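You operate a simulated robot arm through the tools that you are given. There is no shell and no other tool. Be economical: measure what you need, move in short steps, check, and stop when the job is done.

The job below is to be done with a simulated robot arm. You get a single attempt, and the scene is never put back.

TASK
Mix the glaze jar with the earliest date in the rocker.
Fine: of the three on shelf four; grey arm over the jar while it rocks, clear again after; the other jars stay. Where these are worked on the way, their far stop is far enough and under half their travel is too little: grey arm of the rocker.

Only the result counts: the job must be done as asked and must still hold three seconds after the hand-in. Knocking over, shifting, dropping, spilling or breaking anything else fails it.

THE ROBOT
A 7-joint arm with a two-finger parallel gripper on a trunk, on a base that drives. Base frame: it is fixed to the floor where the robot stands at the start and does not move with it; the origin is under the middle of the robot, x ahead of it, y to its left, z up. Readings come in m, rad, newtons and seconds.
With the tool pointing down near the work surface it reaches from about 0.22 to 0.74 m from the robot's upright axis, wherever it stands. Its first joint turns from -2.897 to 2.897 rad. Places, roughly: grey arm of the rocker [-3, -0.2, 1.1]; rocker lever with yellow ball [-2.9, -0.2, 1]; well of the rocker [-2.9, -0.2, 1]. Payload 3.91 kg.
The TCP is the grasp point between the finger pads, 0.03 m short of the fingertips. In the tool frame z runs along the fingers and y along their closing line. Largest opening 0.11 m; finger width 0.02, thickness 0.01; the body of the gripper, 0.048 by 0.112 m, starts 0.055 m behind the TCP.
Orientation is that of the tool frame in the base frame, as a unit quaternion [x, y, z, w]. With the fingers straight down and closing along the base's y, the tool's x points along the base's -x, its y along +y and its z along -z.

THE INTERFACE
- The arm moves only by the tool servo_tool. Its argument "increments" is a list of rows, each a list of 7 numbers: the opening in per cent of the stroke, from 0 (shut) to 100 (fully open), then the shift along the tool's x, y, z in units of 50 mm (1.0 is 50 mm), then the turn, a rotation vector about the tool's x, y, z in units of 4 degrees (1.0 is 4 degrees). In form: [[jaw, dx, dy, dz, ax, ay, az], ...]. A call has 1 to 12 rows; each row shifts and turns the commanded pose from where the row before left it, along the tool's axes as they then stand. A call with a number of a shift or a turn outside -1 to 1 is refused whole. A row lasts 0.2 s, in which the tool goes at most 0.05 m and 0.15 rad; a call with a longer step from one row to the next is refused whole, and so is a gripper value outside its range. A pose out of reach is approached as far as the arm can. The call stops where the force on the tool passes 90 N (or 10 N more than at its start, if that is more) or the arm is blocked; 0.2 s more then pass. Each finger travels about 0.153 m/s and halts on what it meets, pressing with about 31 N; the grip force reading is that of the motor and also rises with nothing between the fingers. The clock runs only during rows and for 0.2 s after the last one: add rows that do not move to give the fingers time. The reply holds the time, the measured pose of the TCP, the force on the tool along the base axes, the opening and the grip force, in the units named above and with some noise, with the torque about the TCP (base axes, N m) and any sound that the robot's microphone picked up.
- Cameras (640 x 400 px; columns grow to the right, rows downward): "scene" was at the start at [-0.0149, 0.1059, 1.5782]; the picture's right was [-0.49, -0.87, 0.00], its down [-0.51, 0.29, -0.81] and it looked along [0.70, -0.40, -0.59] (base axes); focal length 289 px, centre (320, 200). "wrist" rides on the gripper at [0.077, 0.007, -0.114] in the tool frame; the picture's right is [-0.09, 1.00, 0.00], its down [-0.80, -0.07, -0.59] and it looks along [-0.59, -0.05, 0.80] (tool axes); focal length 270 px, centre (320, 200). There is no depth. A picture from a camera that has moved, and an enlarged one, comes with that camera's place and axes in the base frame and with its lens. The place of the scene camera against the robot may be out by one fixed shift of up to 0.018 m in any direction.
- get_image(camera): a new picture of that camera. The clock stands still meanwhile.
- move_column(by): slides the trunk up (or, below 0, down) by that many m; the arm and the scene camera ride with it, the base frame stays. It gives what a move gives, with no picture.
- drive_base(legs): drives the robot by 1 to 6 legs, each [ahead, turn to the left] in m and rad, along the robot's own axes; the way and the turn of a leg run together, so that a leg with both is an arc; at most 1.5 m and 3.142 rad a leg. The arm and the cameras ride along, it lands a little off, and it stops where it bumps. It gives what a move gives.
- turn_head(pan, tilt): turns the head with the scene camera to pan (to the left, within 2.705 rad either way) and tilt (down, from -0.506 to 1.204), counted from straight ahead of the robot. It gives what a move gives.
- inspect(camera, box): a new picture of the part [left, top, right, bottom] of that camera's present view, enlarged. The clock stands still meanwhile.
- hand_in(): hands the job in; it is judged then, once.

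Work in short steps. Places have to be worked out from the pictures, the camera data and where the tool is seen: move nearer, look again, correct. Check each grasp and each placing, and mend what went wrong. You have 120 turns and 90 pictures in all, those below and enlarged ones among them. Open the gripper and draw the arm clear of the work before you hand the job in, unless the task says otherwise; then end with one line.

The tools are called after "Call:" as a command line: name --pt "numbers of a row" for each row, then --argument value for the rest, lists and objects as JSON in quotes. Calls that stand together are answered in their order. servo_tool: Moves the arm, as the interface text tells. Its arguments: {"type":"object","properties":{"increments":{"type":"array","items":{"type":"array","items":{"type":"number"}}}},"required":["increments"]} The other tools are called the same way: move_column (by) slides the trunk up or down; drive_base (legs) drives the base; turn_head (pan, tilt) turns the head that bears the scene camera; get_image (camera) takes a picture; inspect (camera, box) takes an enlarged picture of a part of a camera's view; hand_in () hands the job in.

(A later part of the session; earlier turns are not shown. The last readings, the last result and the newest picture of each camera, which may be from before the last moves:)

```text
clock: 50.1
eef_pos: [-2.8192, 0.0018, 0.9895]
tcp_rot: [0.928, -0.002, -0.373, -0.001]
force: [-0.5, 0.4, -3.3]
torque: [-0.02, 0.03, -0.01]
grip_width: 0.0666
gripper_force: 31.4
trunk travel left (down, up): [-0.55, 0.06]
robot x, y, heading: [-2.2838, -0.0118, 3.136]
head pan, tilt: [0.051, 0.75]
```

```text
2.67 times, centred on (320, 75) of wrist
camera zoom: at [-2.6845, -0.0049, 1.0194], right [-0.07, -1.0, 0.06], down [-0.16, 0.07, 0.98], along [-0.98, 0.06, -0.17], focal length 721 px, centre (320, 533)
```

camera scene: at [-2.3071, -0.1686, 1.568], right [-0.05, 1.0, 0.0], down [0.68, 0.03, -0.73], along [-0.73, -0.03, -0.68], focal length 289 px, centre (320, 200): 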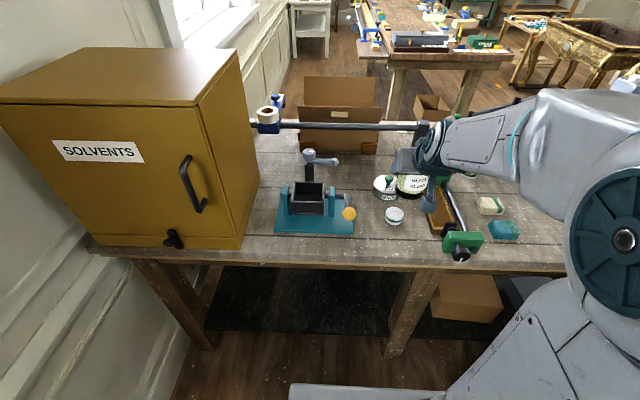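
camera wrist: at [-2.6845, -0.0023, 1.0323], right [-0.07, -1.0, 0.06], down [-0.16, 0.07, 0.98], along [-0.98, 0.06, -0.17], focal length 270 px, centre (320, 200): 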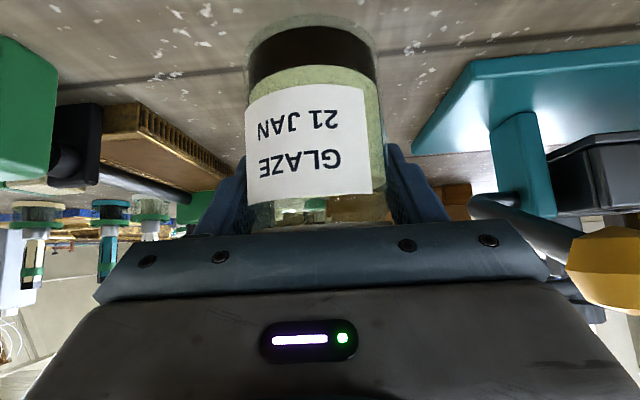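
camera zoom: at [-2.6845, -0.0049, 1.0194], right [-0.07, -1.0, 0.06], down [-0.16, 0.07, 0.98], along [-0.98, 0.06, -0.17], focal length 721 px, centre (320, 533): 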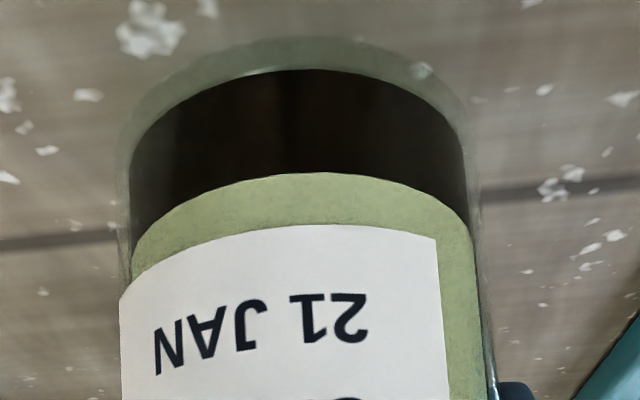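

The jar's true glass foot lies below the dark band, about 68 mm below the TCP. Keep lowering gently to the bench.

Call:
servo_tool --pt "20 0.028 0 0.029 0 0 0" --pt "20 0 0 0 0 0 0"

Call:
servo_tool --pt "20 0.028 0 0.029 0 0 0" --pt "20 0 0 0 0 0 0"

```text
clock: 50.7
eef_pos: [-2.8192, 0.0007, 0.988]
tcp_rot: [0.928, -0.001, -0.373, 0.0]
force: [0.2, 0.4, -3.0]
torque: [0.0, 0.01, -0.01]
grip_width: 0.0662
gripper_force: 30.7
trunk travel left (down, up): [-0.55, 0.06]
robot x, y, heading: [-2.2858, -0.0119, 3.135]
head pan, tilt: [0.051, 0.75]
```

```text
clock: 51.3
eef_pos: [-2.8185, 0.0011, 0.9861]
tcp_rot: [0.927, -0.002, -0.375, -0.001]
force: [0.3, 0.0, -0.7]
torque: [-0.02, 0.1, -0.01]
grip_width: 0.0663
gripper_force: 30.9
trunk travel left (down, up): [-0.55, 0.06]
robot x, y, heading: [-2.2831, -0.0106, 3.141]
head pan, tilt: [0.051, 0.75]
```

Foot touches. Open the jaws and withdraw up and back along the tool axis.

Call:
servo_tool --pt "65 0 0 0 0 0 0" --pt "100 0 0 0 0 0 0" --pt "100 0 0 0 0 0 0" --pt "100 -0.3 0 -0.5 0 0 0" --pt "100 0 0 -0.9 0 0 0" --pt "100 -0.3 0 -0.9 0 0 0" --pt "100 -0.3 0 -0.9 0 0 0" --pt "100 0 0 0 0 0 0"

Call:
get_image --camera "wrist"

Call:
inspect --camera "scene" --box '[340, 160, 460, 260]'

```text
clock: 53.1
eef_pos: [-2.7398, 0.0173, 1.133]
tcp_rot: [0.928, -0.023, -0.373, -0.008]
force: [-1.0, -9.8, 0.3]
torque: [0.51, -0.05, -0.52]
grip_width: 0.1097
gripper_force: 0.2
trunk travel left (down, up): [-0.55, 0.06]
robot x, y, heading: [-2.2835, -0.0124, 3.136]
head pan, tilt: [0.051, 0.75]
```

```text
47 pictures are left
camera wrist: at [-2.6063, 0.0051, 1.1614], right [-0.11, -0.99, 0.06], down [-0.16, 0.08, 0.98], along [-0.98, 0.1, -0.17], focal length 270 px, centre (320, 200)
```

wrist: 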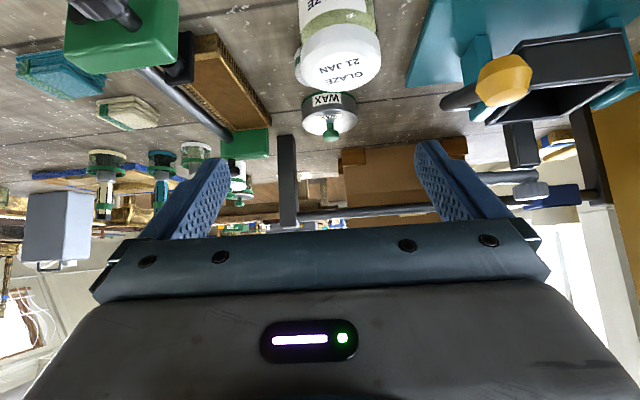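

```text
4.00 times, centred on (400, 210) of scene
camera zoom: at [-2.3083, -0.1657, 1.5683], right [-0.05, 1.0, 0.0], down [0.68, 0.03, -0.73], along [-0.73, -0.03, -0.68], focal length 1155 px, centre (0, 160)
```

zoom: 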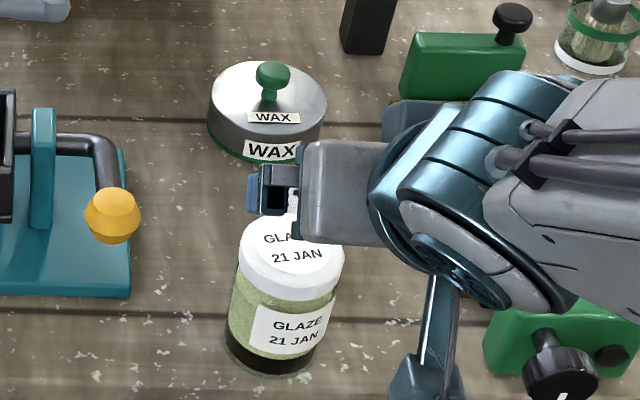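

The jar stands upright on the bench. The tool reports a side force and some drift; idle a moment and re-read.

Call:
servo_tool --pt "100 0 0 0 0 0 0" --pt "100 0 0 0 0 0 0"

Call:
get_image --camera "scene"

```text
clock: 53.7
eef_pos: [-2.7397, -0.0022, 1.132]
tcp_rot: [0.927, -0.002, -0.375, -0.001]
force: [-0.1, 1.0, -0.4]
torque: [-0.02, -0.02, 0.0]
grip_width: 0.1099
gripper_force: 0.1
trunk travel left (down, up): [-0.55, 0.06]
robot x, y, heading: [-2.2841, -0.0113, 3.137]
head pan, tilt: [0.051, 0.75]
```

```text
45 pictures are left
camera scene: at [-2.3068, -0.168, 1.5681], right [-0.05, 1.0, 0.0], down [0.68, 0.03, -0.73], along [-0.73, -0.03, -0.68], focal length 289 px, centre (320, 200)
```

scene: 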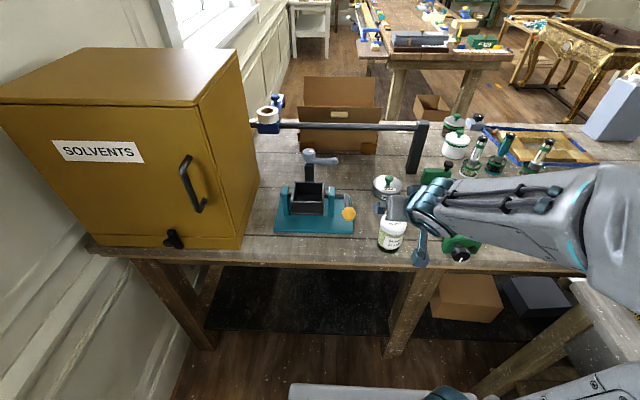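

The arm settled; just a transient. Zoom deep into the empty well and hub from the scene camera.

Call:
inspect --camera "scene" --box '[285, 145, 345, 220]'

Call:
inspect --camera "wrist" --box '[400, 0, 640, 150]'

```text
5.33 times, centred on (315, 182) of scene
camera zoom: at [-2.3068, -0.168, 1.5681], right [-0.05, 1.0, 0.0], down [0.68, 0.03, -0.73], along [-0.73, -0.03, -0.68], focal length 1539 px, centre (347, 293)
```

zoom: 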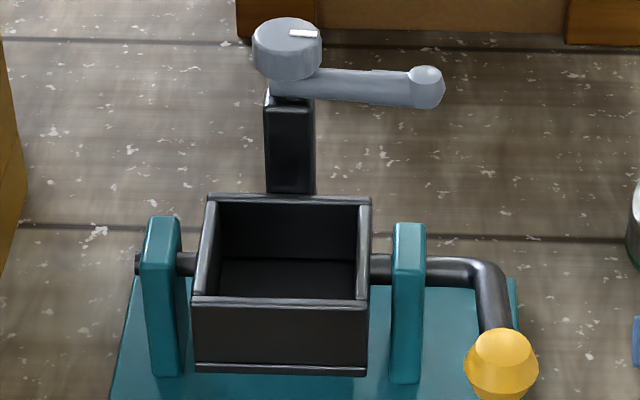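

```text
2.67 times, centred on (520, 75) of wrist
camera zoom: at [-2.6056, -0.0084, 1.1614], right [-0.07, -1.0, 0.06], down [-0.16, 0.07, 0.98], along [-0.98, 0.06, -0.17], focal length 721 px, centre (-213, 533)
```

zoom: 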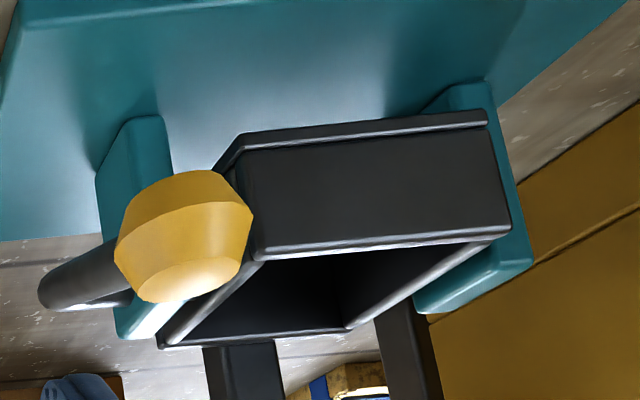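

The rocker evidently tipped front-down under the jar foot, i.e. the jar was too far forward, then sprang back. Measure the jar axis on the bench with the wrist camera.

Call:
inspect --camera "wrist" --box '[240, 0, 440, 125]'

Call:
inspect --camera "scene" --box '[350, 190, 430, 260]'

```text
3.20 times, centred on (340, 62) of wrist
camera zoom: at [-2.6056, -0.0084, 1.1614], right [-0.07, -1.0, 0.06], down [-0.16, 0.07, 0.98], along [-0.98, 0.06, -0.17], focal length 865 px, centre (256, 640)
```

zoom: 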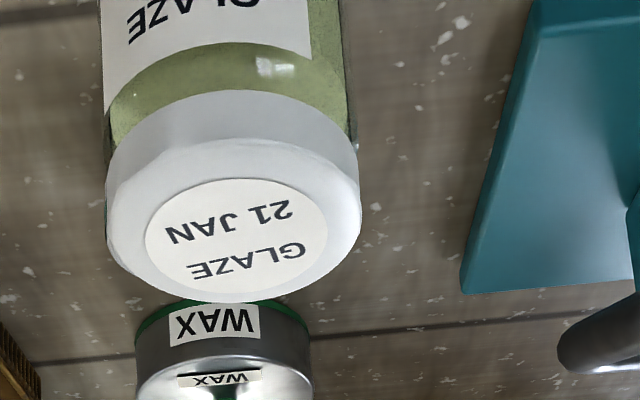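

```text
5.71 times, centred on (390, 225) of scene
camera zoom: at [-2.3068, -0.168, 1.5681], right [-0.05, 1.0, 0.0], down [0.68, 0.03, -0.73], along [-0.73, -0.03, -0.68], focal length 1649 px, centre (-80, 57)
```

zoom: 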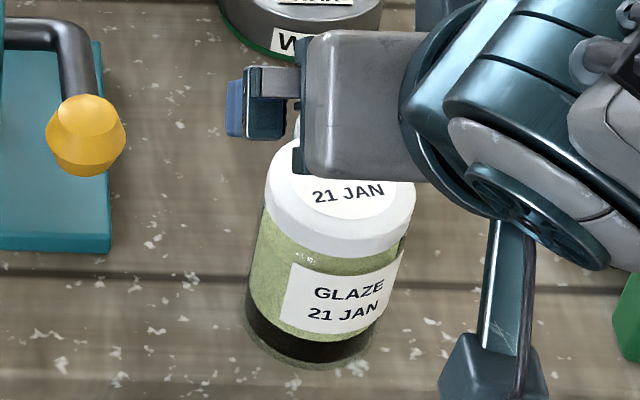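

Jar axis is near (-2.815, 0.001), foot z≈0.918. Regrip with the TCP at z≈1.010, i.e. on the lid.

Call:
servo_tool --pt "100 0.31 -0.03 0 0 0 0" --pt "100 0.3 -0.03 0.4 0 0 0" --pt "100 0 0 0.8 0 0 0" --pt "100 0 0 0.8 0 0 0" --pt "100 0 0 0.8 0 0 0" --pt "100 0 0 0 0 0 0"

Call:
get_image --camera "wrist"

Call:
inspect --camera "scene" --box '[350, 180, 430, 260]'

```text
clock: 55.1
eef_pos: [-2.8148, 0.0053, 1.0104]
tcp_rot: [0.927, -0.002, -0.374, -0.001]
force: [0.1, -0.9, -0.3]
torque: [-0.03, 0.01, -0.04]
grip_width: 0.11
gripper_force: 0.1
trunk travel left (down, up): [-0.55, 0.06]
robot x, y, heading: [-2.2869, -0.0127, 3.134]
head pan, tilt: [0.051, 0.75]
```

```text
40 pictures are left
camera wrist: at [-2.6804, -0.0017, 1.0401], right [-0.07, -1.0, 0.06], down [-0.16, 0.07, 0.98], along [-0.98, 0.06, -0.17], focal length 270 px, centre (320, 200)
```

wrist: 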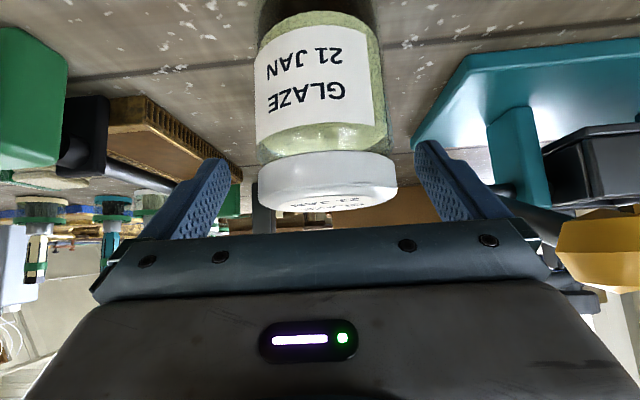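

```text
5.00 times, centred on (390, 220) of scene
camera zoom: at [-2.3067, -0.1689, 1.568], right [-0.05, 1.0, 0.0], down [0.68, 0.03, -0.73], along [-0.73, -0.03, -0.68], focal length 1443 px, centre (-30, 100)
```

zoom: 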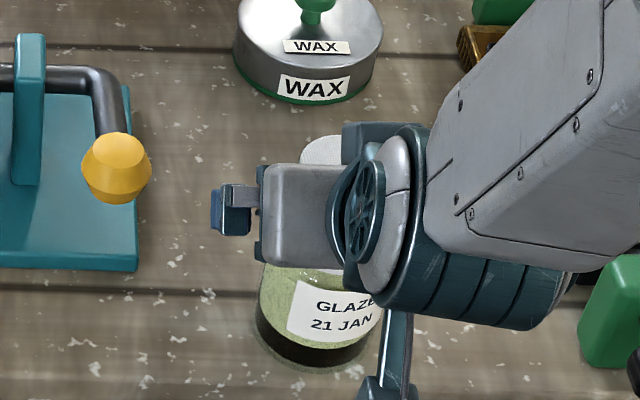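

TCP is at mid-lid height (lid 1.003–1.019). Close on it and lift 8 cm.

Call:
servo_tool --pt "60 0 0 0 0 0 0" --pt "40 0 0 0 0 0 0" --pt "20 0 0 0 0 0 0" --pt "20 0 0 0 0 0 0" --pt "20 -0.2 0 -0.21 0 0 0" --pt "20 -0.5 0 -0.52 0 0 0" --pt "20 -0.6 0 -0.62 0 0 0" --pt "20 -0.6 0 -0.62 0 0 0" --pt "20 0 0 0 0 0 0"

Call:
get_image --camera "wrist"

```text
clock: 57.1
eef_pos: [-2.8154, 0.0101, 1.1466]
tcp_rot: [0.928, -0.004, -0.374, 0.002]
force: [0.0, 2.3, -4.2]
torque: [-0.08, 0.02, 0.08]
grip_width: 0.0665
gripper_force: 30.4
trunk travel left (down, up): [-0.55, 0.06]
robot x, y, heading: [-2.2841, -0.0114, 3.134]
head pan, tilt: [0.051, 0.75]
```

```text
38 pictures are left
camera wrist: at [-2.6814, 0.0031, 1.1767], right [-0.07, -1.0, 0.07], down [-0.16, 0.08, 0.98], along [-0.98, 0.06, -0.17], focal length 270 px, centre (320, 200)
```

wrist: 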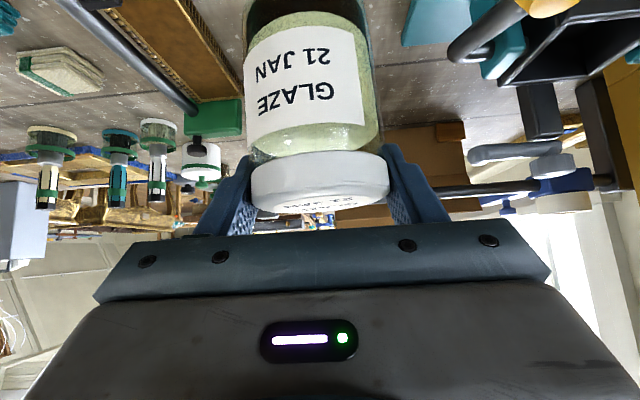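

Good grip on the lid. Raise, carry left over the lever, forward to x≈-2.920 and down to ~1.5 cm above the rim.

Call:
servo_tool --pt "20 -0.56 0 -0.58 0 0 0" --pt "20 0 0.934 0 0 0 0" --pt "20 0 0.934 0 0 0 0" --pt "20 0 0.934 0 0 0 0" --pt "20 0 0.934 0 0 0 0" --pt "20 0 0.934 0 0 0 0" --pt "20 -0.5 0 0.485 0 0 0" --pt "20 -0.5 0 0.485 0 0 0" --pt "20 -0.5 0 0.485 0 0 0" --pt "20 0.38 0 0.395 0 0 0" --pt "20 0.38 0 0.395 0 0 0" --pt "20 0 0 0 0 0 0"

Call:
inspect --camera "scene" --box '[270, 155, 360, 225]'

Call:
inspect --camera "wrist" --box '[180, 0, 460, 120]'

```text
clock: 59.7
eef_pos: [-2.9215, -0.2279, 1.1318]
tcp_rot: [0.928, -0.002, -0.373, -0.001]
force: [-0.1, 0.2, -3.2]
torque: [0.0, 0.01, -0.03]
grip_width: 0.0667
gripper_force: 31.6
trunk travel left (down, up): [-0.55, 0.06]
robot x, y, heading: [-2.286, -0.0137, 3.139]
head pan, tilt: [0.051, 0.75]
```

```text
5.71 times, centred on (315, 190) of scene
camera zoom: at [-2.3073, -0.1686, 1.568], right [-0.05, 1.0, 0.0], down [0.68, 0.03, -0.73], along [-0.73, -0.03, -0.68], focal length 1649 px, centre (349, 257)
```

zoom: 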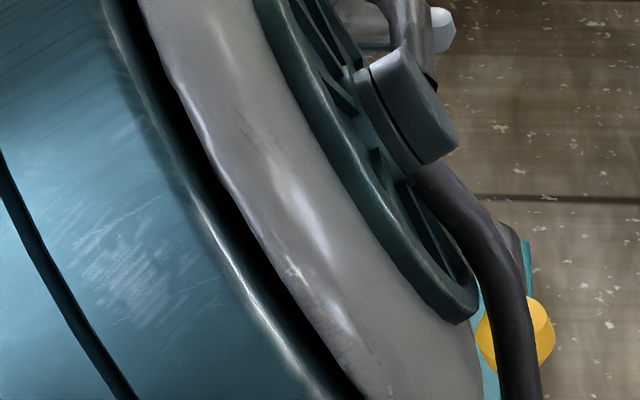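

```text
2.29 times, centred on (320, 60) of wrist
camera zoom: at [-2.7876, -0.2342, 1.1617], right [-0.07, -1.0, 0.06], down [-0.16, 0.07, 0.98], along [-0.98, 0.06, -0.17], focal length 618 px, centre (320, 520)
```

zoom: 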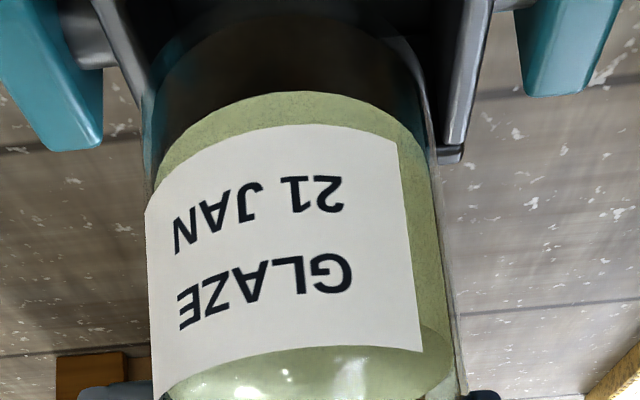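

The arm now hides the rocker from the head camera, so I rely on wrist view and force. Lateral is centred; lower gently past hub height and the rim, watching the force.

Call:
servo_tool --pt "20 0.07 0 0.072 0 0 0" --pt "20 0.07 0 0.072 0 0 0" --pt "20 0 0 0 0 0 0"

Call:
servo_tool --pt "20 0.056 0 0.058 0 0 0" --pt "20 0.056 0 0.058 0 0 0" --pt "20 0 0 0 0 0 0"

Call:
get_image --camera "wrist"

```text
clock: 60.5
eef_pos: [-2.9204, -0.2282, 1.1223]
tcp_rot: [0.928, -0.002, -0.374, -0.001]
force: [0.2, 0.1, -3.4]
torque: [0.0, 0.06, 0.0]
grip_width: 0.0667
gripper_force: 31.0
trunk travel left (down, up): [-0.55, 0.06]
robot x, y, heading: [-2.2854, -0.0147, 3.133]
head pan, tilt: [0.051, 0.75]
```

```text
clock: 61.3
eef_pos: [-2.9208, -0.2283, 1.1146]
tcp_rot: [0.927, -0.002, -0.374, -0.001]
force: [0.5, 0.6, -3.6]
torque: [0.01, 0.04, 0.01]
grip_width: 0.0665
gripper_force: 30.9
trunk travel left (down, up): [-0.55, 0.06]
robot x, y, heading: [-2.2852, -0.0132, 3.139]
head pan, tilt: [0.051, 0.75]
```

```text
35 pictures are left
camera wrist: at [-2.7867, -0.2352, 1.1439], right [-0.07, -1.0, 0.06], down [-0.16, 0.07, 0.98], along [-0.98, 0.06, -0.17], focal length 270 px, centre (320, 200)
```

wrist: 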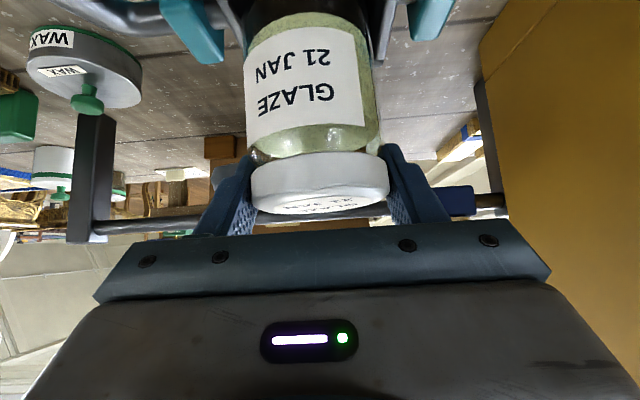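

No contact yet at rim level; continue down 6 mm at a time.

Call:
servo_tool --pt "20 0.042 0 0.043 0 0 0" --pt "20 0.042 0 0.043 0 0 0" --pt "20 0 0 0 0 0 0"

Call:
servo_tool --pt "20 0.042 0 0.043 0 0 0" --pt "20 0.042 0 0.043 0 0 0" --pt "20 0 0 0 0 0 0"

Call:
get_image --camera "wrist"

```text
clock: 62.1
eef_pos: [-2.9205, -0.2276, 1.1085]
tcp_rot: [0.928, -0.001, -0.374, 0.0]
force: [-0.3, -0.1, -3.1]
torque: [0.01, 0.01, 0.02]
grip_width: 0.0668
gripper_force: 30.9
trunk travel left (down, up): [-0.55, 0.06]
robot x, y, heading: [-2.2855, -0.0131, 3.139]
head pan, tilt: [0.051, 0.75]
```

```text
clock: 62.9
eef_pos: [-2.9195, -0.2281, 1.102]
tcp_rot: [0.928, -0.002, -0.374, 0.0]
force: [0.6, 0.4, -4.4]
torque: [0.01, 0.03, -0.02]
grip_width: 0.0667
gripper_force: 30.8
trunk travel left (down, up): [-0.55, 0.06]
robot x, y, heading: [-2.2855, -0.014, 3.139]
head pan, tilt: [0.051, 0.75]
```

```text
34 pictures are left
camera wrist: at [-2.7863, -0.2355, 1.1317], right [-0.07, -1.0, 0.06], down [-0.16, 0.07, 0.98], along [-0.98, 0.06, -0.17], focal length 270 px, centre (320, 200)
```

wrist: 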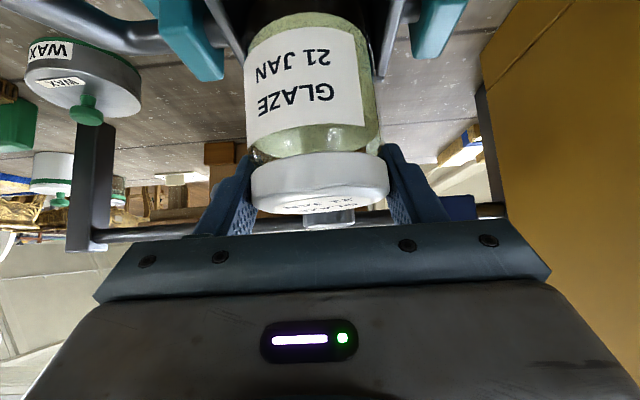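

The foot is below rim level without contact and the hub is visible clear behind the lid. Keep lowering.

Call:
servo_tool --pt "20 0.056 0 0.058 0 0 0" --pt "20 0.056 0 0.058 0 0 0" --pt "20 0 0 0 0 0 0"

Call:
servo_tool --pt "20 0.056 0 0.058 0 0 0" --pt "20 0.042 0 0.043 0 0 0" --pt "20 0 0 0 0 0 0"

Call:
servo_tool --pt "20 0.035 0 0.036 0 0 0" --pt "20 0.0 0 0.0 0 0 0"

```text
clock: 63.7
eef_pos: [-2.9224, -0.2293, 1.0947]
tcp_rot: [0.928, -0.002, -0.374, -0.001]
force: [-0.8, 0.6, -3.8]
torque: [-0.06, 0.01, 0.02]
grip_width: 0.0664
gripper_force: 30.7
trunk travel left (down, up): [-0.55, 0.06]
robot x, y, heading: [-2.2838, -0.0135, 3.136]
head pan, tilt: [0.051, 0.75]
```

```text
clock: 64.5
eef_pos: [-2.9208, -0.2281, 1.0871]
tcp_rot: [0.928, -0.001, -0.374, 0.0]
force: [1.1, 0.0, -4.3]
torque: [0.0, 0.02, 0.01]
grip_width: 0.0666
gripper_force: 31.1
trunk travel left (down, up): [-0.55, 0.06]
robot x, y, heading: [-2.2844, -0.01, 3.143]
head pan, tilt: [0.051, 0.75]
```

```text
clock: 65.1
eef_pos: [-2.9195, -0.2288, 1.0851]
tcp_rot: [0.927, -0.001, -0.374, -0.001]
force: [0.6, 0.3, -4.3]
torque: [0.02, -0.01, -0.01]
grip_width: 0.0665
gripper_force: 30.8
trunk travel left (down, up): [-0.55, 0.06]
robot x, y, heading: [-2.2872, -0.0161, 3.139]
head pan, tilt: [0.051, 0.75]
```

Still free at foot ≈0.993; continue to the floor in 3 mm steps.

Call:
servo_tool --pt "20 0.042 0 0.043 0 0 0" --pt "20 0 0 0 0 0 0"

Call:
servo_tool --pt "20 0.042 0 0.043 0 0 0" --pt "20 0 0 0 0 0 0"

Call:
servo_tool --pt "20 0.028 0 0.029 0 0 0" --pt "20 0 0 0 0 0 0"

Call:
get_image --camera "wrist"

```text
clock: 65.7
eef_pos: [-2.9201, -0.2286, 1.0828]
tcp_rot: [0.928, -0.001, -0.373, 0.0]
force: [-0.6, 0.7, -2.9]
torque: [0.0, 0.04, -0.01]
grip_width: 0.0668
gripper_force: 31.0
trunk travel left (down, up): [-0.55, 0.06]
robot x, y, heading: [-2.2853, -0.0142, 3.134]
head pan, tilt: [0.051, 0.75]
```

```text
clock: 66.3
eef_pos: [-2.9208, -0.2289, 1.0792]
tcp_rot: [0.927, -0.002, -0.374, -0.002]
force: [0.7, -0.2, -4.0]
torque: [0.0, 0.03, 0.01]
grip_width: 0.0665
gripper_force: 31.1
trunk travel left (down, up): [-0.55, 0.06]
robot x, y, heading: [-2.2873, -0.014, 3.138]
head pan, tilt: [0.051, 0.75]
```

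```text
clock: 66.9
eef_pos: [-2.9206, -0.2293, 1.0778]
tcp_rot: [0.928, -0.002, -0.373, -0.001]
force: [0.3, -0.3, -4.4]
torque: [-0.01, -0.01, 0.01]
grip_width: 0.0666
gripper_force: 31.1
trunk travel left (down, up): [-0.55, 0.06]
robot x, y, heading: [-2.2857, -0.011, 3.141]
head pan, tilt: [0.051, 0.75]
```

```text
33 pictures are left
camera wrist: at [-2.7864, -0.2355, 1.1064], right [-0.07, -1.0, 0.06], down [-0.16, 0.07, 0.98], along [-0.98, 0.06, -0.17], focal length 270 px, centre (320, 200)
```

wrist: 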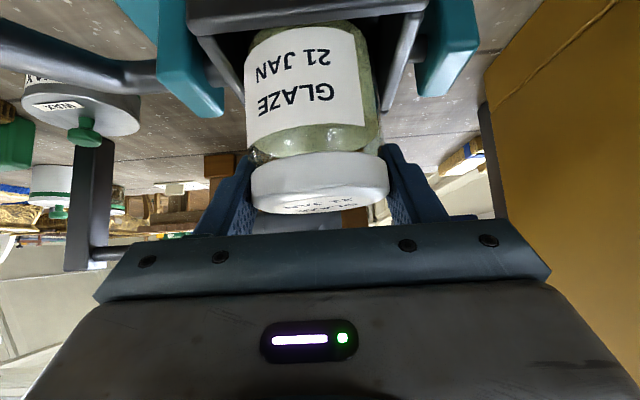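

Jar is well inside, no slip. Continue to floor contact.

Call:
servo_tool --pt "20 0.035 0 0.036 0 0 0" --pt "20 0 0 0 0 0 0"

Call:
servo_tool --pt "20 0.028 0 0.029 0 0 0" --pt "20 0 0 0 0 0 0"

Call:
servo_tool --pt "20 0.028 0 0.029 0 0 0" --pt "20 0 0 0 0 0 0"

```text
clock: 67.5
eef_pos: [-2.92, -0.2285, 1.0748]
tcp_rot: [0.927, 0.0, -0.374, 0.0]
force: [0.1, 0.2, -4.2]
torque: [0.02, 0.02, 0.0]
grip_width: 0.0666
gripper_force: 30.4
trunk travel left (down, up): [-0.55, 0.06]
robot x, y, heading: [-2.2839, -0.0119, 3.137]
head pan, tilt: [0.051, 0.75]
```

```text
clock: 68.1
eef_pos: [-2.9203, -0.2288, 1.0725]
tcp_rot: [0.928, -0.002, -0.373, 0.0]
force: [0.0, 0.2, -3.9]
torque: [-0.01, 0.05, 0.0]
grip_width: 0.0666
gripper_force: 30.8
trunk travel left (down, up): [-0.55, 0.06]
robot x, y, heading: [-2.2841, -0.0095, 3.133]
head pan, tilt: [0.051, 0.75]
```

```text
clock: 68.7
eef_pos: [-2.9212, -0.2289, 1.07]
tcp_rot: [0.927, -0.001, -0.374, -0.001]
force: [-0.5, -0.1, -3.2]
torque: [0.01, 0.02, 0.01]
grip_width: 0.0665
gripper_force: 30.5
trunk travel left (down, up): [-0.55, 0.06]
robot x, y, heading: [-2.2841, -0.0126, 3.141]
head pan, tilt: [0.051, 0.75]
```

Foot ≈0.978, still free; a few more small steps.

Call:
servo_tool --pt "20 0.028 0 0.029 0 0 0" --pt "20 0 0 0 0 0 0"

Call:
servo_tool --pt "20 0.028 0 0.029 0 0 0" --pt "20 0 0 0 0 0 0"

Call:
servo_tool --pt "20 0.021 0 0.022 0 0 0" --pt "20 0 0 0 0 0 0"

Call:
get_image --camera "wrist"

```text
clock: 69.3
eef_pos: [-2.9208, -0.2289, 1.0676]
tcp_rot: [0.928, -0.002, -0.374, -0.001]
force: [-0.4, 1.0, -4.5]
torque: [-0.03, 0.03, 0.0]
grip_width: 0.0665
gripper_force: 30.8
trunk travel left (down, up): [-0.55, 0.06]
robot x, y, heading: [-2.2848, -0.0172, 3.139]
head pan, tilt: [0.051, 0.75]
```

```text
clock: 69.9
eef_pos: [-2.9201, -0.2288, 1.0652]
tcp_rot: [0.927, -0.001, -0.374, 0.0]
force: [0.5, -0.1, -2.9]
torque: [-0.05, 0.01, -0.02]
grip_width: 0.0664
gripper_force: 30.9
trunk travel left (down, up): [-0.55, 0.06]
robot x, y, heading: [-2.2835, -0.0127, 3.139]
head pan, tilt: [0.051, 0.75]
```

```text
clock: 70.5
eef_pos: [-2.9195, -0.229, 1.0656]
tcp_rot: [0.927, -0.002, -0.375, 0.0]
force: [-1.6, -0.5, 6.8]
torque: [-0.37, 0.16, -0.05]
grip_width: 0.0665
gripper_force: 31.6
trunk travel left (down, up): [-0.55, 0.06]
robot x, y, heading: [-2.2868, -0.0126, 3.14]
head pan, tilt: [0.051, 0.75]
```

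```text
32 pictures are left
camera wrist: at [-2.7862, -0.2354, 1.0953], right [-0.07, -1.0, 0.06], down [-0.16, 0.07, 0.98], along [-0.98, 0.06, -0.17], focal length 270 px, centre (320, 200)
```

wrist: 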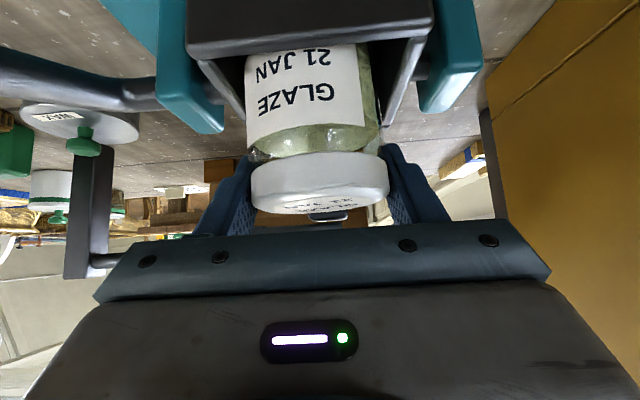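

Floor contact (≈10 N). Open modestly and withdraw along the tool axis.

Call:
servo_tool --pt "72 0 0 0 0 0 0" --pt "72 0 0 0 0 0 0" --pt "72 0 0 -0.4 0 0 0" --pt "72 0 0 -0.8 0 0 0" --pt "72 0 0 -0.9 0 0 0" --pt "72 0 0 -0.9 0 0 0" --pt "72 0 0 0 0 0 0" --pt "72 0 0 0 0 0 0"

Call:
get_image --camera "wrist"

Call:
get_image --camera "scene"

```text
clock: 72.3
eef_pos: [-2.8154, -0.2287, 1.1722]
tcp_rot: [0.928, -0.002, -0.373, -0.001]
force: [0.2, -0.1, 0.3]
torque: [0.01, 0.0, -0.01]
grip_width: 0.0792
gripper_force: 0.0
trunk travel left (down, up): [-0.55, 0.06]
robot x, y, heading: [-2.2873, -0.0117, 3.134]
head pan, tilt: [0.051, 0.75]
```

```text
31 pictures are left
camera wrist: at [-2.6817, -0.2353, 1.2027], right [-0.07, -1.0, 0.06], down [-0.16, 0.07, 0.98], along [-0.98, 0.06, -0.17], focal length 270 px, centre (320, 200)
```

wrist: 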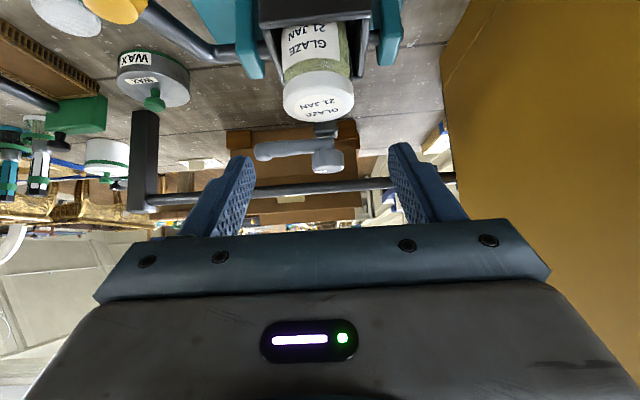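

```text
30 pictures are left
camera scene: at [-2.307, -0.1686, 1.568], right [-0.05, 1.0, 0.0], down [0.68, 0.03, -0.73], along [-0.73, -0.03, -0.68], focal length 289 px, centre (320, 200)
```

scene: 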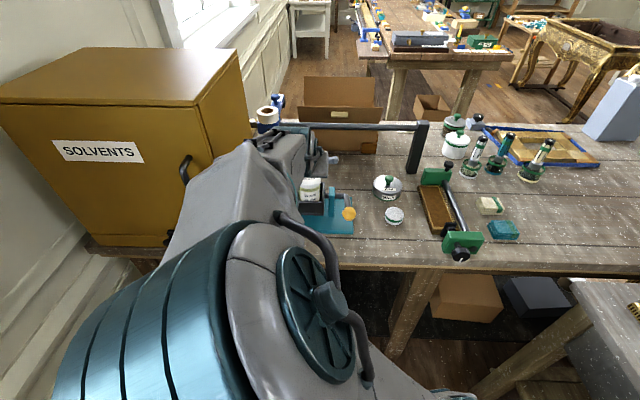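

Jar stands in the well. The grey arm's bar is at z≈1.08–1.10, above the lid (1.074). I'll push it with closed fingers pointing straight down; raise, close, and turn the tool vertical.

Call:
servo_tool --pt "30 -0.6 0 -0.62 0 0 0" --pt "0 0 0 0 0 1 0" --pt "0 0 0 0 0 1 0" --pt "0 0 0 0 0 1 0" --pt "0 0 0 0 0 1 0" --pt "0 0 0 0 0 1 0" --pt "0 0 0 0 0 1 0" --pt "0 0 0 0 0 1 0" --pt "0 0 0 0 0 1 0" --pt "0 0 0 0 0 1 0" --pt "0 0 0 0 0 1 0" --pt "0 0 0 0 0 1 0"

Call:
drive_base --legs '[[0.08, 0]]'

Call:
get_image --camera "scene"

Call:
get_image --camera "wrist"

```text
clock: 74.9
eef_pos: [-2.8166, -0.229, 1.2161]
tcp_rot: [1.0, -0.002, 0.0, 0.0]
force: [0.3, 0.0, 0.7]
torque: [0.0, 0.01, 0.0]
grip_width: 0.0
gripper_force: 30.6
trunk travel left (down, up): [-0.55, 0.06]
robot x, y, heading: [-2.2885, -0.0132, 3.135]
head pan, tilt: [0.051, 0.75]
```

```text
clock: 76.0
eef_pos: [-2.8979, -0.2283, 1.216]
tcp_rot: [1.0, -0.001, 0.001, 0.0]
force: [-0.3, -0.4, -0.6]
torque: [-0.02, -0.01, -0.01]
grip_width: 0.0
gripper_force: 30.5
trunk travel left (down, up): [-0.55, 0.06]
robot x, y, heading: [-2.3683, -0.0104, 3.139]
head pan, tilt: [0.051, 0.75]
```

```text
29 pictures are left
camera scene: at [-2.3882, -0.1685, 1.568], right [-0.05, 1.0, 0.0], down [0.68, 0.03, -0.73], along [-0.73, -0.03, -0.68], focal length 289 px, centre (320, 200)
```

scene: 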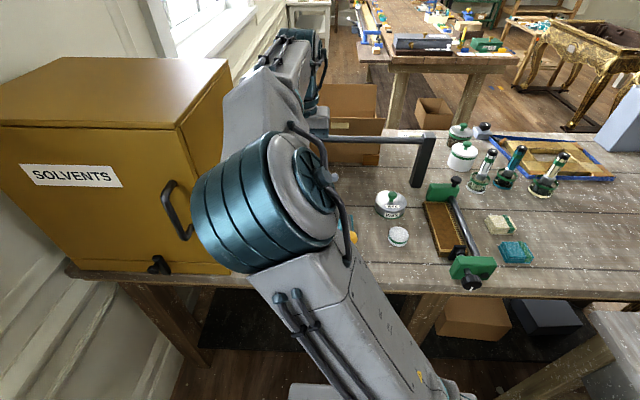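

```text
28 pictures are left
camera wrist: at [-2.8214, -0.2351, 1.3302], right [-0.09, -1.0, 0.0], down [-0.8, 0.07, 0.59], along [-0.59, 0.05, -0.81], focal length 270 px, centre (320, 200)
```

wrist: 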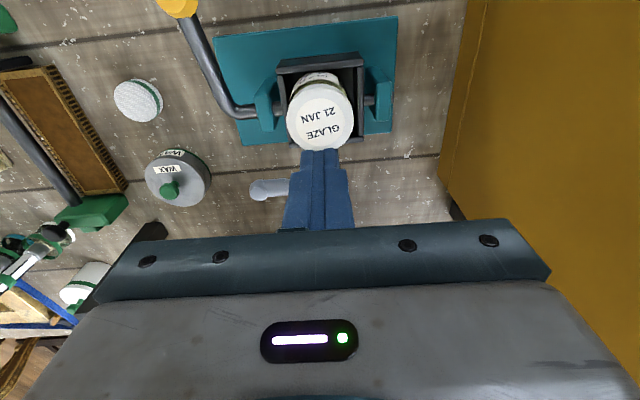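

Clear top view: bar tip at (-2.977,-0.152), hub (-2.975,-0.228). Move the closed fingers over behind the bar, then down beside it.

Call:
servo_tool --pt "0 -0.72 -0.413 0 0 0 0" --pt "0 -0.72 -0.413 0 0 0 0" --pt "0 -0.72 -0.413 0 0 0 0" --pt "0 0 0 0.6 0 0 0" --pt "0 0 0 0 0 0 0"

Call:
get_image --camera "wrist"

```text
clock: 77.2
eef_pos: [-3.0026, -0.1656, 1.1857]
tcp_rot: [1.0, -0.001, 0.001, 0.0]
force: [-0.1, -0.2, -0.7]
torque: [-0.01, -0.02, -0.02]
grip_width: 0.0001
gripper_force: 31.3
trunk travel left (down, up): [-0.55, 0.06]
robot x, y, heading: [-2.3658, -0.0123, 3.138]
head pan, tilt: [0.051, 0.75]
```

```text
27 pictures are left
camera wrist: at [-2.9265, -0.1716, 1.2998], right [-0.09, -1.0, 0.0], down [-0.8, 0.07, 0.59], along [-0.59, 0.05, -0.8], focal length 270 px, centre (320, 200)
```

wrist: 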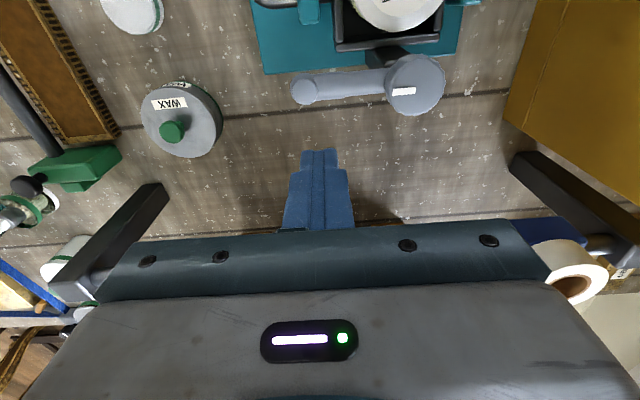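

Fingertips hang just behind the bar with ~4 mm clearance. Lower 7 cm to bar height.

Call:
servo_tool --pt "0 -0.03 0 0.7 0 0 0" --pt "0 0 0 0.7 0 0 0" --pt "0 0 0 0 0 0 0"

Call:
get_image --camera "wrist"

```text
clock: 78.0
eef_pos: [-3.0039, -0.1657, 1.1155]
tcp_rot: [1.0, -0.002, 0.001, 0.0]
force: [1.0, -0.2, -0.5]
torque: [0.0, -0.02, 0.01]
grip_width: 0.0001
gripper_force: 30.7
trunk travel left (down, up): [-0.55, 0.06]
robot x, y, heading: [-2.3671, -0.0158, 3.137]
head pan, tilt: [0.051, 0.75]
```

```text
26 pictures are left
camera wrist: at [-2.9276, -0.1719, 1.2302], right [-0.09, -1.0, 0.0], down [-0.8, 0.07, 0.59], along [-0.59, 0.06, -0.8], focal length 270 px, centre (320, 200)
```

wrist: 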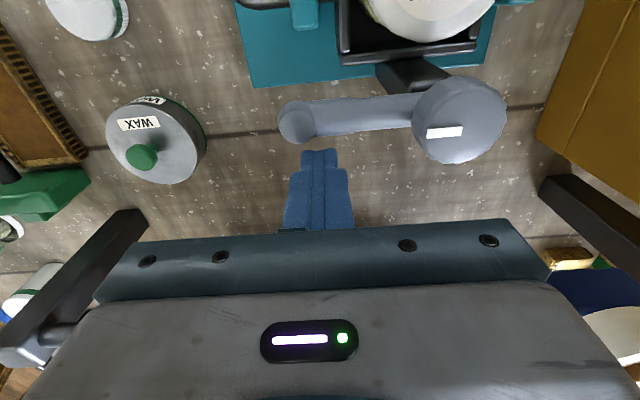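

Finger sits behind the bar. Sweep the arc toward the front up to about 60° of swing.

Call:
servo_tool --pt "0 0.22 0.03 0 0 0 0" --pt "0 0.284 -0.044 0 0 0 0" --pt "0 0.33 0.024 0 0 0 0" --pt "0 0.312 0.11 0 0 0 0" --pt "0 0.274 0.184 0 0 0 0" --pt "0 0 0 0 0 0 0"

Call:
get_image --camera "wrist"

```text
clock: 79.4
eef_pos: [-2.9354, -0.181, 1.1157]
tcp_rot: [1.0, -0.001, 0.001, 0.0]
force: [0.1, 0.3, 1.0]
torque: [0.01, 0.02, -0.02]
grip_width: 0.0001
gripper_force: 30.8
trunk travel left (down, up): [-0.55, 0.06]
robot x, y, heading: [-2.3648, -0.011, 3.143]
head pan, tilt: [0.051, 0.75]
```

```text
25 pictures are left
camera wrist: at [-2.859, -0.1874, 1.23], right [-0.09, -1.0, 0.0], down [-0.8, 0.07, 0.59], along [-0.59, 0.06, -0.8], focal length 270 px, centre (320, 200)
```

wrist: 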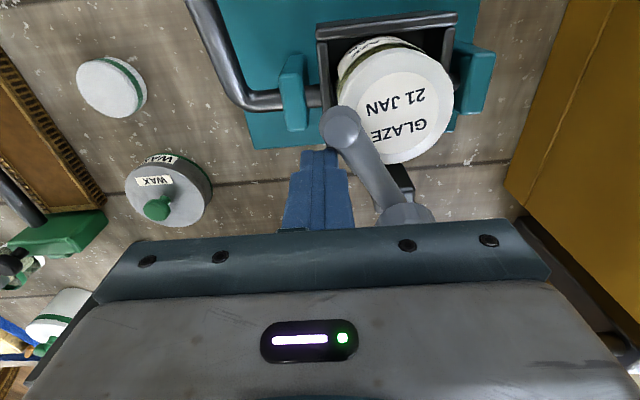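

The bar follows and passes above the lid. Continue the swing to about straight over the jar and slightly beyond.

Call:
servo_tool --pt "0 0.216 0.25 0 0 0 0" --pt "0 0.144 0.296 0 0 0 0" --pt "0 0.03 0.15 0 0 0 0" --pt "0 0 0 0 0 0 0"

Call:
get_image --camera "wrist"

```text
clock: 80.4
eef_pos: [-2.9158, -0.213, 1.1165]
tcp_rot: [1.0, -0.003, 0.001, -0.001]
force: [-1.0, 11.4, -3.3]
torque: [0.35, 0.02, 0.04]
grip_width: 0.0
gripper_force: 31.5
trunk travel left (down, up): [-0.55, 0.06]
robot x, y, heading: [-2.3643, -0.0106, 3.136]
head pan, tilt: [0.051, 0.75]
```

```text
24 pictures are left
camera wrist: at [-2.8399, -0.2198, 1.2304], right [-0.09, -1.0, 0.0], down [-0.8, 0.08, 0.59], along [-0.59, 0.06, -0.8], focal length 270 px, centre (320, 200)
```

wrist: 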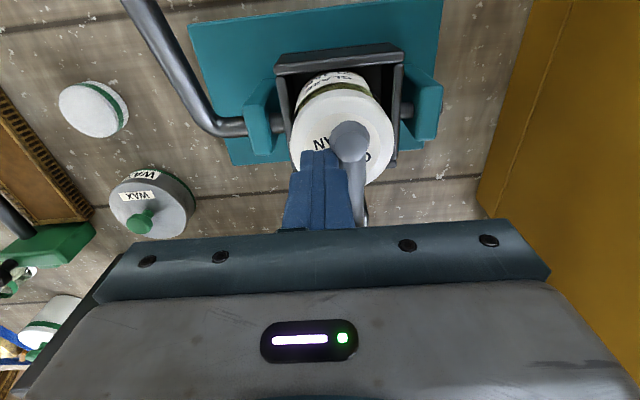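

A firm stop (11 N) is felt with the bar over the lid. Back off, rise and go above the yellow ball, jaws partly open.

Call:
servo_tool --pt "0 0 -0.5 0 0 0 0" --pt "0 0 0 -0.8 0 0 0" --pt "0 0 0 -0.8 0 0 0" --pt "40 0.7 -0.45 0 0 0 0" --pt "60 0.7 -0.45 0 0 0 0" --pt "60 0.7 -0.45 0 0 0 0" --pt "60 0 0 0 0 0 0"

Call:
get_image --camera "wrist"

Call:
get_image --camera "scene"

```text
clock: 82.0
eef_pos: [-2.807, -0.1235, 1.1947]
tcp_rot: [1.0, -0.002, 0.0, 0.0]
force: [-0.3, -0.1, 0.2]
torque: [0.0, 0.02, -0.01]
grip_width: 0.0659
gripper_force: 0.1
trunk travel left (down, up): [-0.55, 0.06]
robot x, y, heading: [-2.3629, -0.0161, 3.135]
head pan, tilt: [0.051, 0.75]
```

```text
23 pictures are left
camera wrist: at [-2.7317, -0.1305, 1.3096], right [-0.09, -1.0, 0.0], down [-0.8, 0.07, 0.59], along [-0.59, 0.06, -0.8], focal length 270 px, centre (320, 200)
```

wrist: 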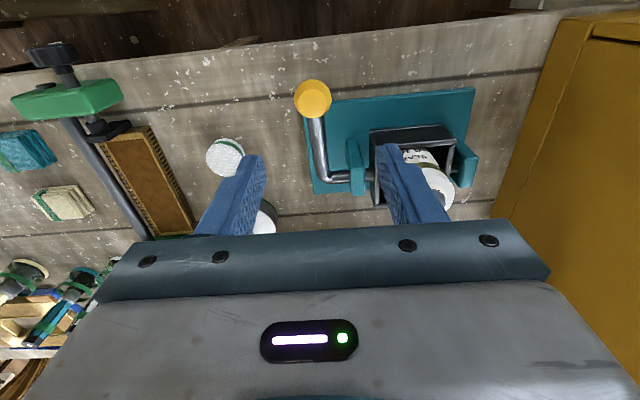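

```text
22 pictures are left
camera scene: at [-2.3871, -0.1686, 1.5679], right [-0.05, 1.0, 0.0], down [0.68, 0.03, -0.73], along [-0.73, -0.03, -0.68], focal length 289 px, centre (320, 200)
```

scene: 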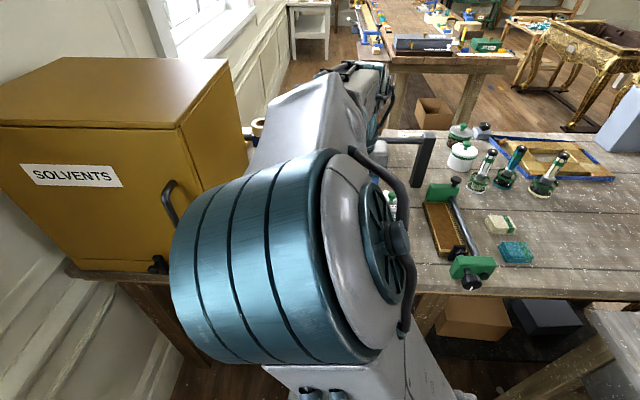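

Ball at (-2.803,-0.1145,1.055). Descend over it and grip.

Call:
servo_tool --pt "60 0.08 -0.18 0 0 0 0" --pt "60 0 0 0.7 0 0 0" --pt "60 0 0 0.7 0 0 0" --pt "60 0 0 0.7 0 0 0" --pt "60 0 0 0.66 0 0 0" --pt "60 0 0 0 0 0 0" --pt "25 0 0 0 0 0 0" --pt "25 0 0 0 0 0 0" --pt "25 0 0 0 0 0 0"

Call:
get_image --camera "wrist"

```text
clock: 84.0
eef_pos: [-2.8045, -0.1171, 1.0561]
tcp_rot: [1.0, -0.001, 0.001, 0.0]
force: [1.0, -17.6, -0.8]
torque: [-0.38, -0.03, 0.57]
grip_width: 0.0353
gripper_force: 45.2
trunk travel left (down, up): [-0.55, 0.06]
robot x, y, heading: [-2.3638, -0.0097, 3.139]
head pan, tilt: [0.051, 0.75]
```

```text
21 pictures are left
camera wrist: at [-2.7286, -0.1237, 1.1717], right [-0.09, -1.0, 0.0], down [-0.8, 0.07, 0.59], along [-0.59, 0.05, -0.81], focal length 270 px, centre (320, 200)
```

wrist: 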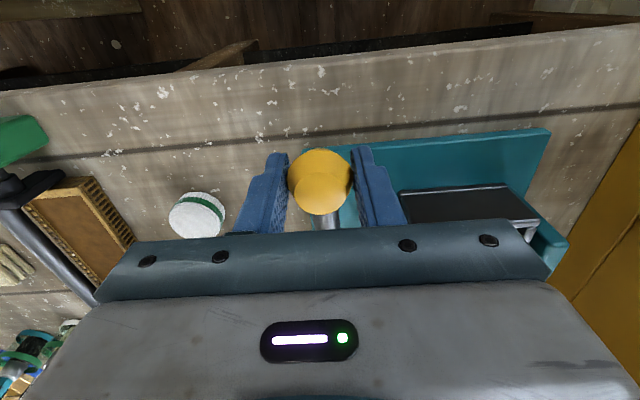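

Ball gripped, slightly off-centre; relieve the side load and try a first 10° downward along the lever's arc.

Call:
servo_tool --pt "25 0 0.05 0 0 0 0" --pt "25 0.082 0 0.202 0 0 0" --pt "25 0.064 0 0.206 0 0 0" --pt "25 0 0 0 0 0 0"

Call:
get_image --camera "wrist"

```text
clock: 85.0
eef_pos: [-2.7993, -0.1179, 1.0387]
tcp_rot: [1.0, -0.003, 0.0, -0.001]
force: [-6.3, -7.2, 11.1]
torque: [-0.02, 1.34, -0.07]
grip_width: 0.0356
gripper_force: 45.3
trunk travel left (down, up): [-0.55, 0.06]
robot x, y, heading: [-2.3657, -0.0085, 3.144]
head pan, tilt: [0.051, 0.75]
```

```text
20 pictures are left
camera wrist: at [-2.7227, -0.124, 1.1522], right [-0.09, -1.0, 0.0], down [-0.8, 0.07, 0.6], along [-0.59, 0.06, -0.8], focal length 270 px, centre (320, 200)
```

wrist: 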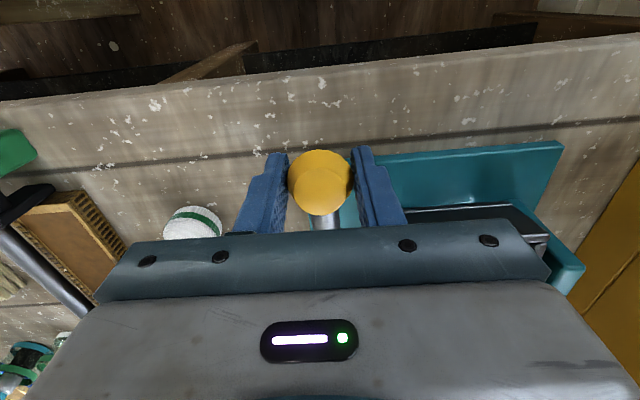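

The lever follows with spring-like resistance (~11 N). Continue further down.

Call:
servo_tool --pt "25 0.046 0.02 0.212 0 0 0" --pt "25 0.028 0 0.216 0 0 0" --pt "25 0.008 0 0.218 0 0 0" --pt "25 0 0 0 0 0 0"

Call:
get_image --camera "wrist"

```text
clock: 86.0
eef_pos: [-2.7949, -0.116, 1.0028]
tcp_rot: [1.0, -0.003, 0.002, -0.001]
force: [-3.3, 7.3, -3.0]
torque: [0.61, -0.65, -0.18]
grip_width: 0.0355
gripper_force: 44.4
trunk travel left (down, up): [-0.55, 0.06]
robot x, y, heading: [-2.3662, -0.0111, 3.137]
head pan, tilt: [0.051, 0.75]
```

```text
19 pictures are left
camera wrist: at [-2.7178, -0.124, 1.1183], right [-0.09, -1.0, 0.0], down [-0.8, 0.07, 0.59], along [-0.59, 0.06, -0.81], focal length 270 px, centre (320, 200)
```

wrist: 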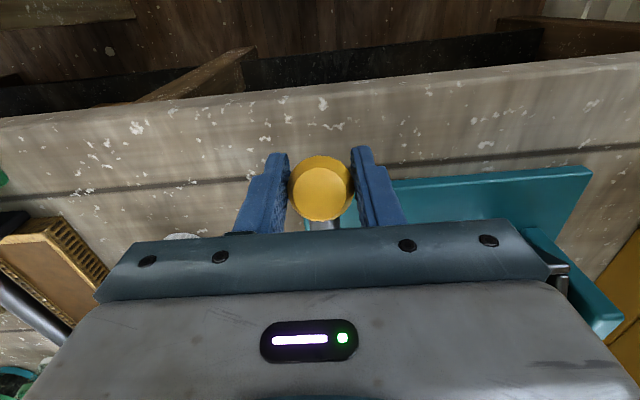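

No stop yet at ~25° down. Now rock: up slightly past rest and down again, two cycles.

Call:
servo_tool --pt "25 -0.036 0 -0.434 0 0 0" --pt "25 -0.11 0 -0.418 0 0 0" --pt "25 -0.18 0 -0.394 0 0 0" --pt "25 0.18 0 0.394 0 0 0" --pt "25 0.11 0 0.418 0 0 0" --pt "25 0.036 0 0.434 0 0 0" --pt "25 -0.036 0 -0.434 0 0 0" --pt "25 -0.11 0 -0.418 0 0 0" --pt "25 -0.18 0 -0.394 0 0 0" --pt "25 0 0 0 0 0 0"

Call:
get_image --camera "wrist"

```text
clock: 88.2
eef_pos: [-2.8116, -0.1177, 1.0681]
tcp_rot: [1.0, -0.002, 0.0, 0.001]
force: [6.0, 13.8, -10.1]
torque: [0.2, -0.25, 0.23]
grip_width: 0.0354
gripper_force: 44.9
trunk travel left (down, up): [-0.55, 0.06]
robot x, y, heading: [-2.3666, -0.0137, 3.139]
head pan, tilt: [0.051, 0.75]
```

```text
18 pictures are left
camera wrist: at [-2.736, -0.1237, 1.1825], right [-0.09, -1.0, 0.0], down [-0.8, 0.07, 0.59], along [-0.59, 0.05, -0.81], focal length 270 px, centre (320, 200)
```

wrist: 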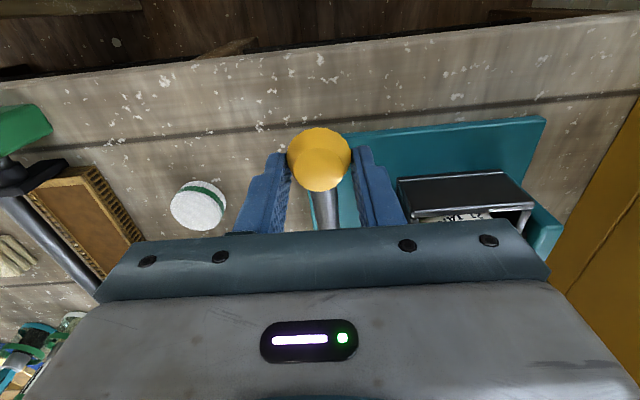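

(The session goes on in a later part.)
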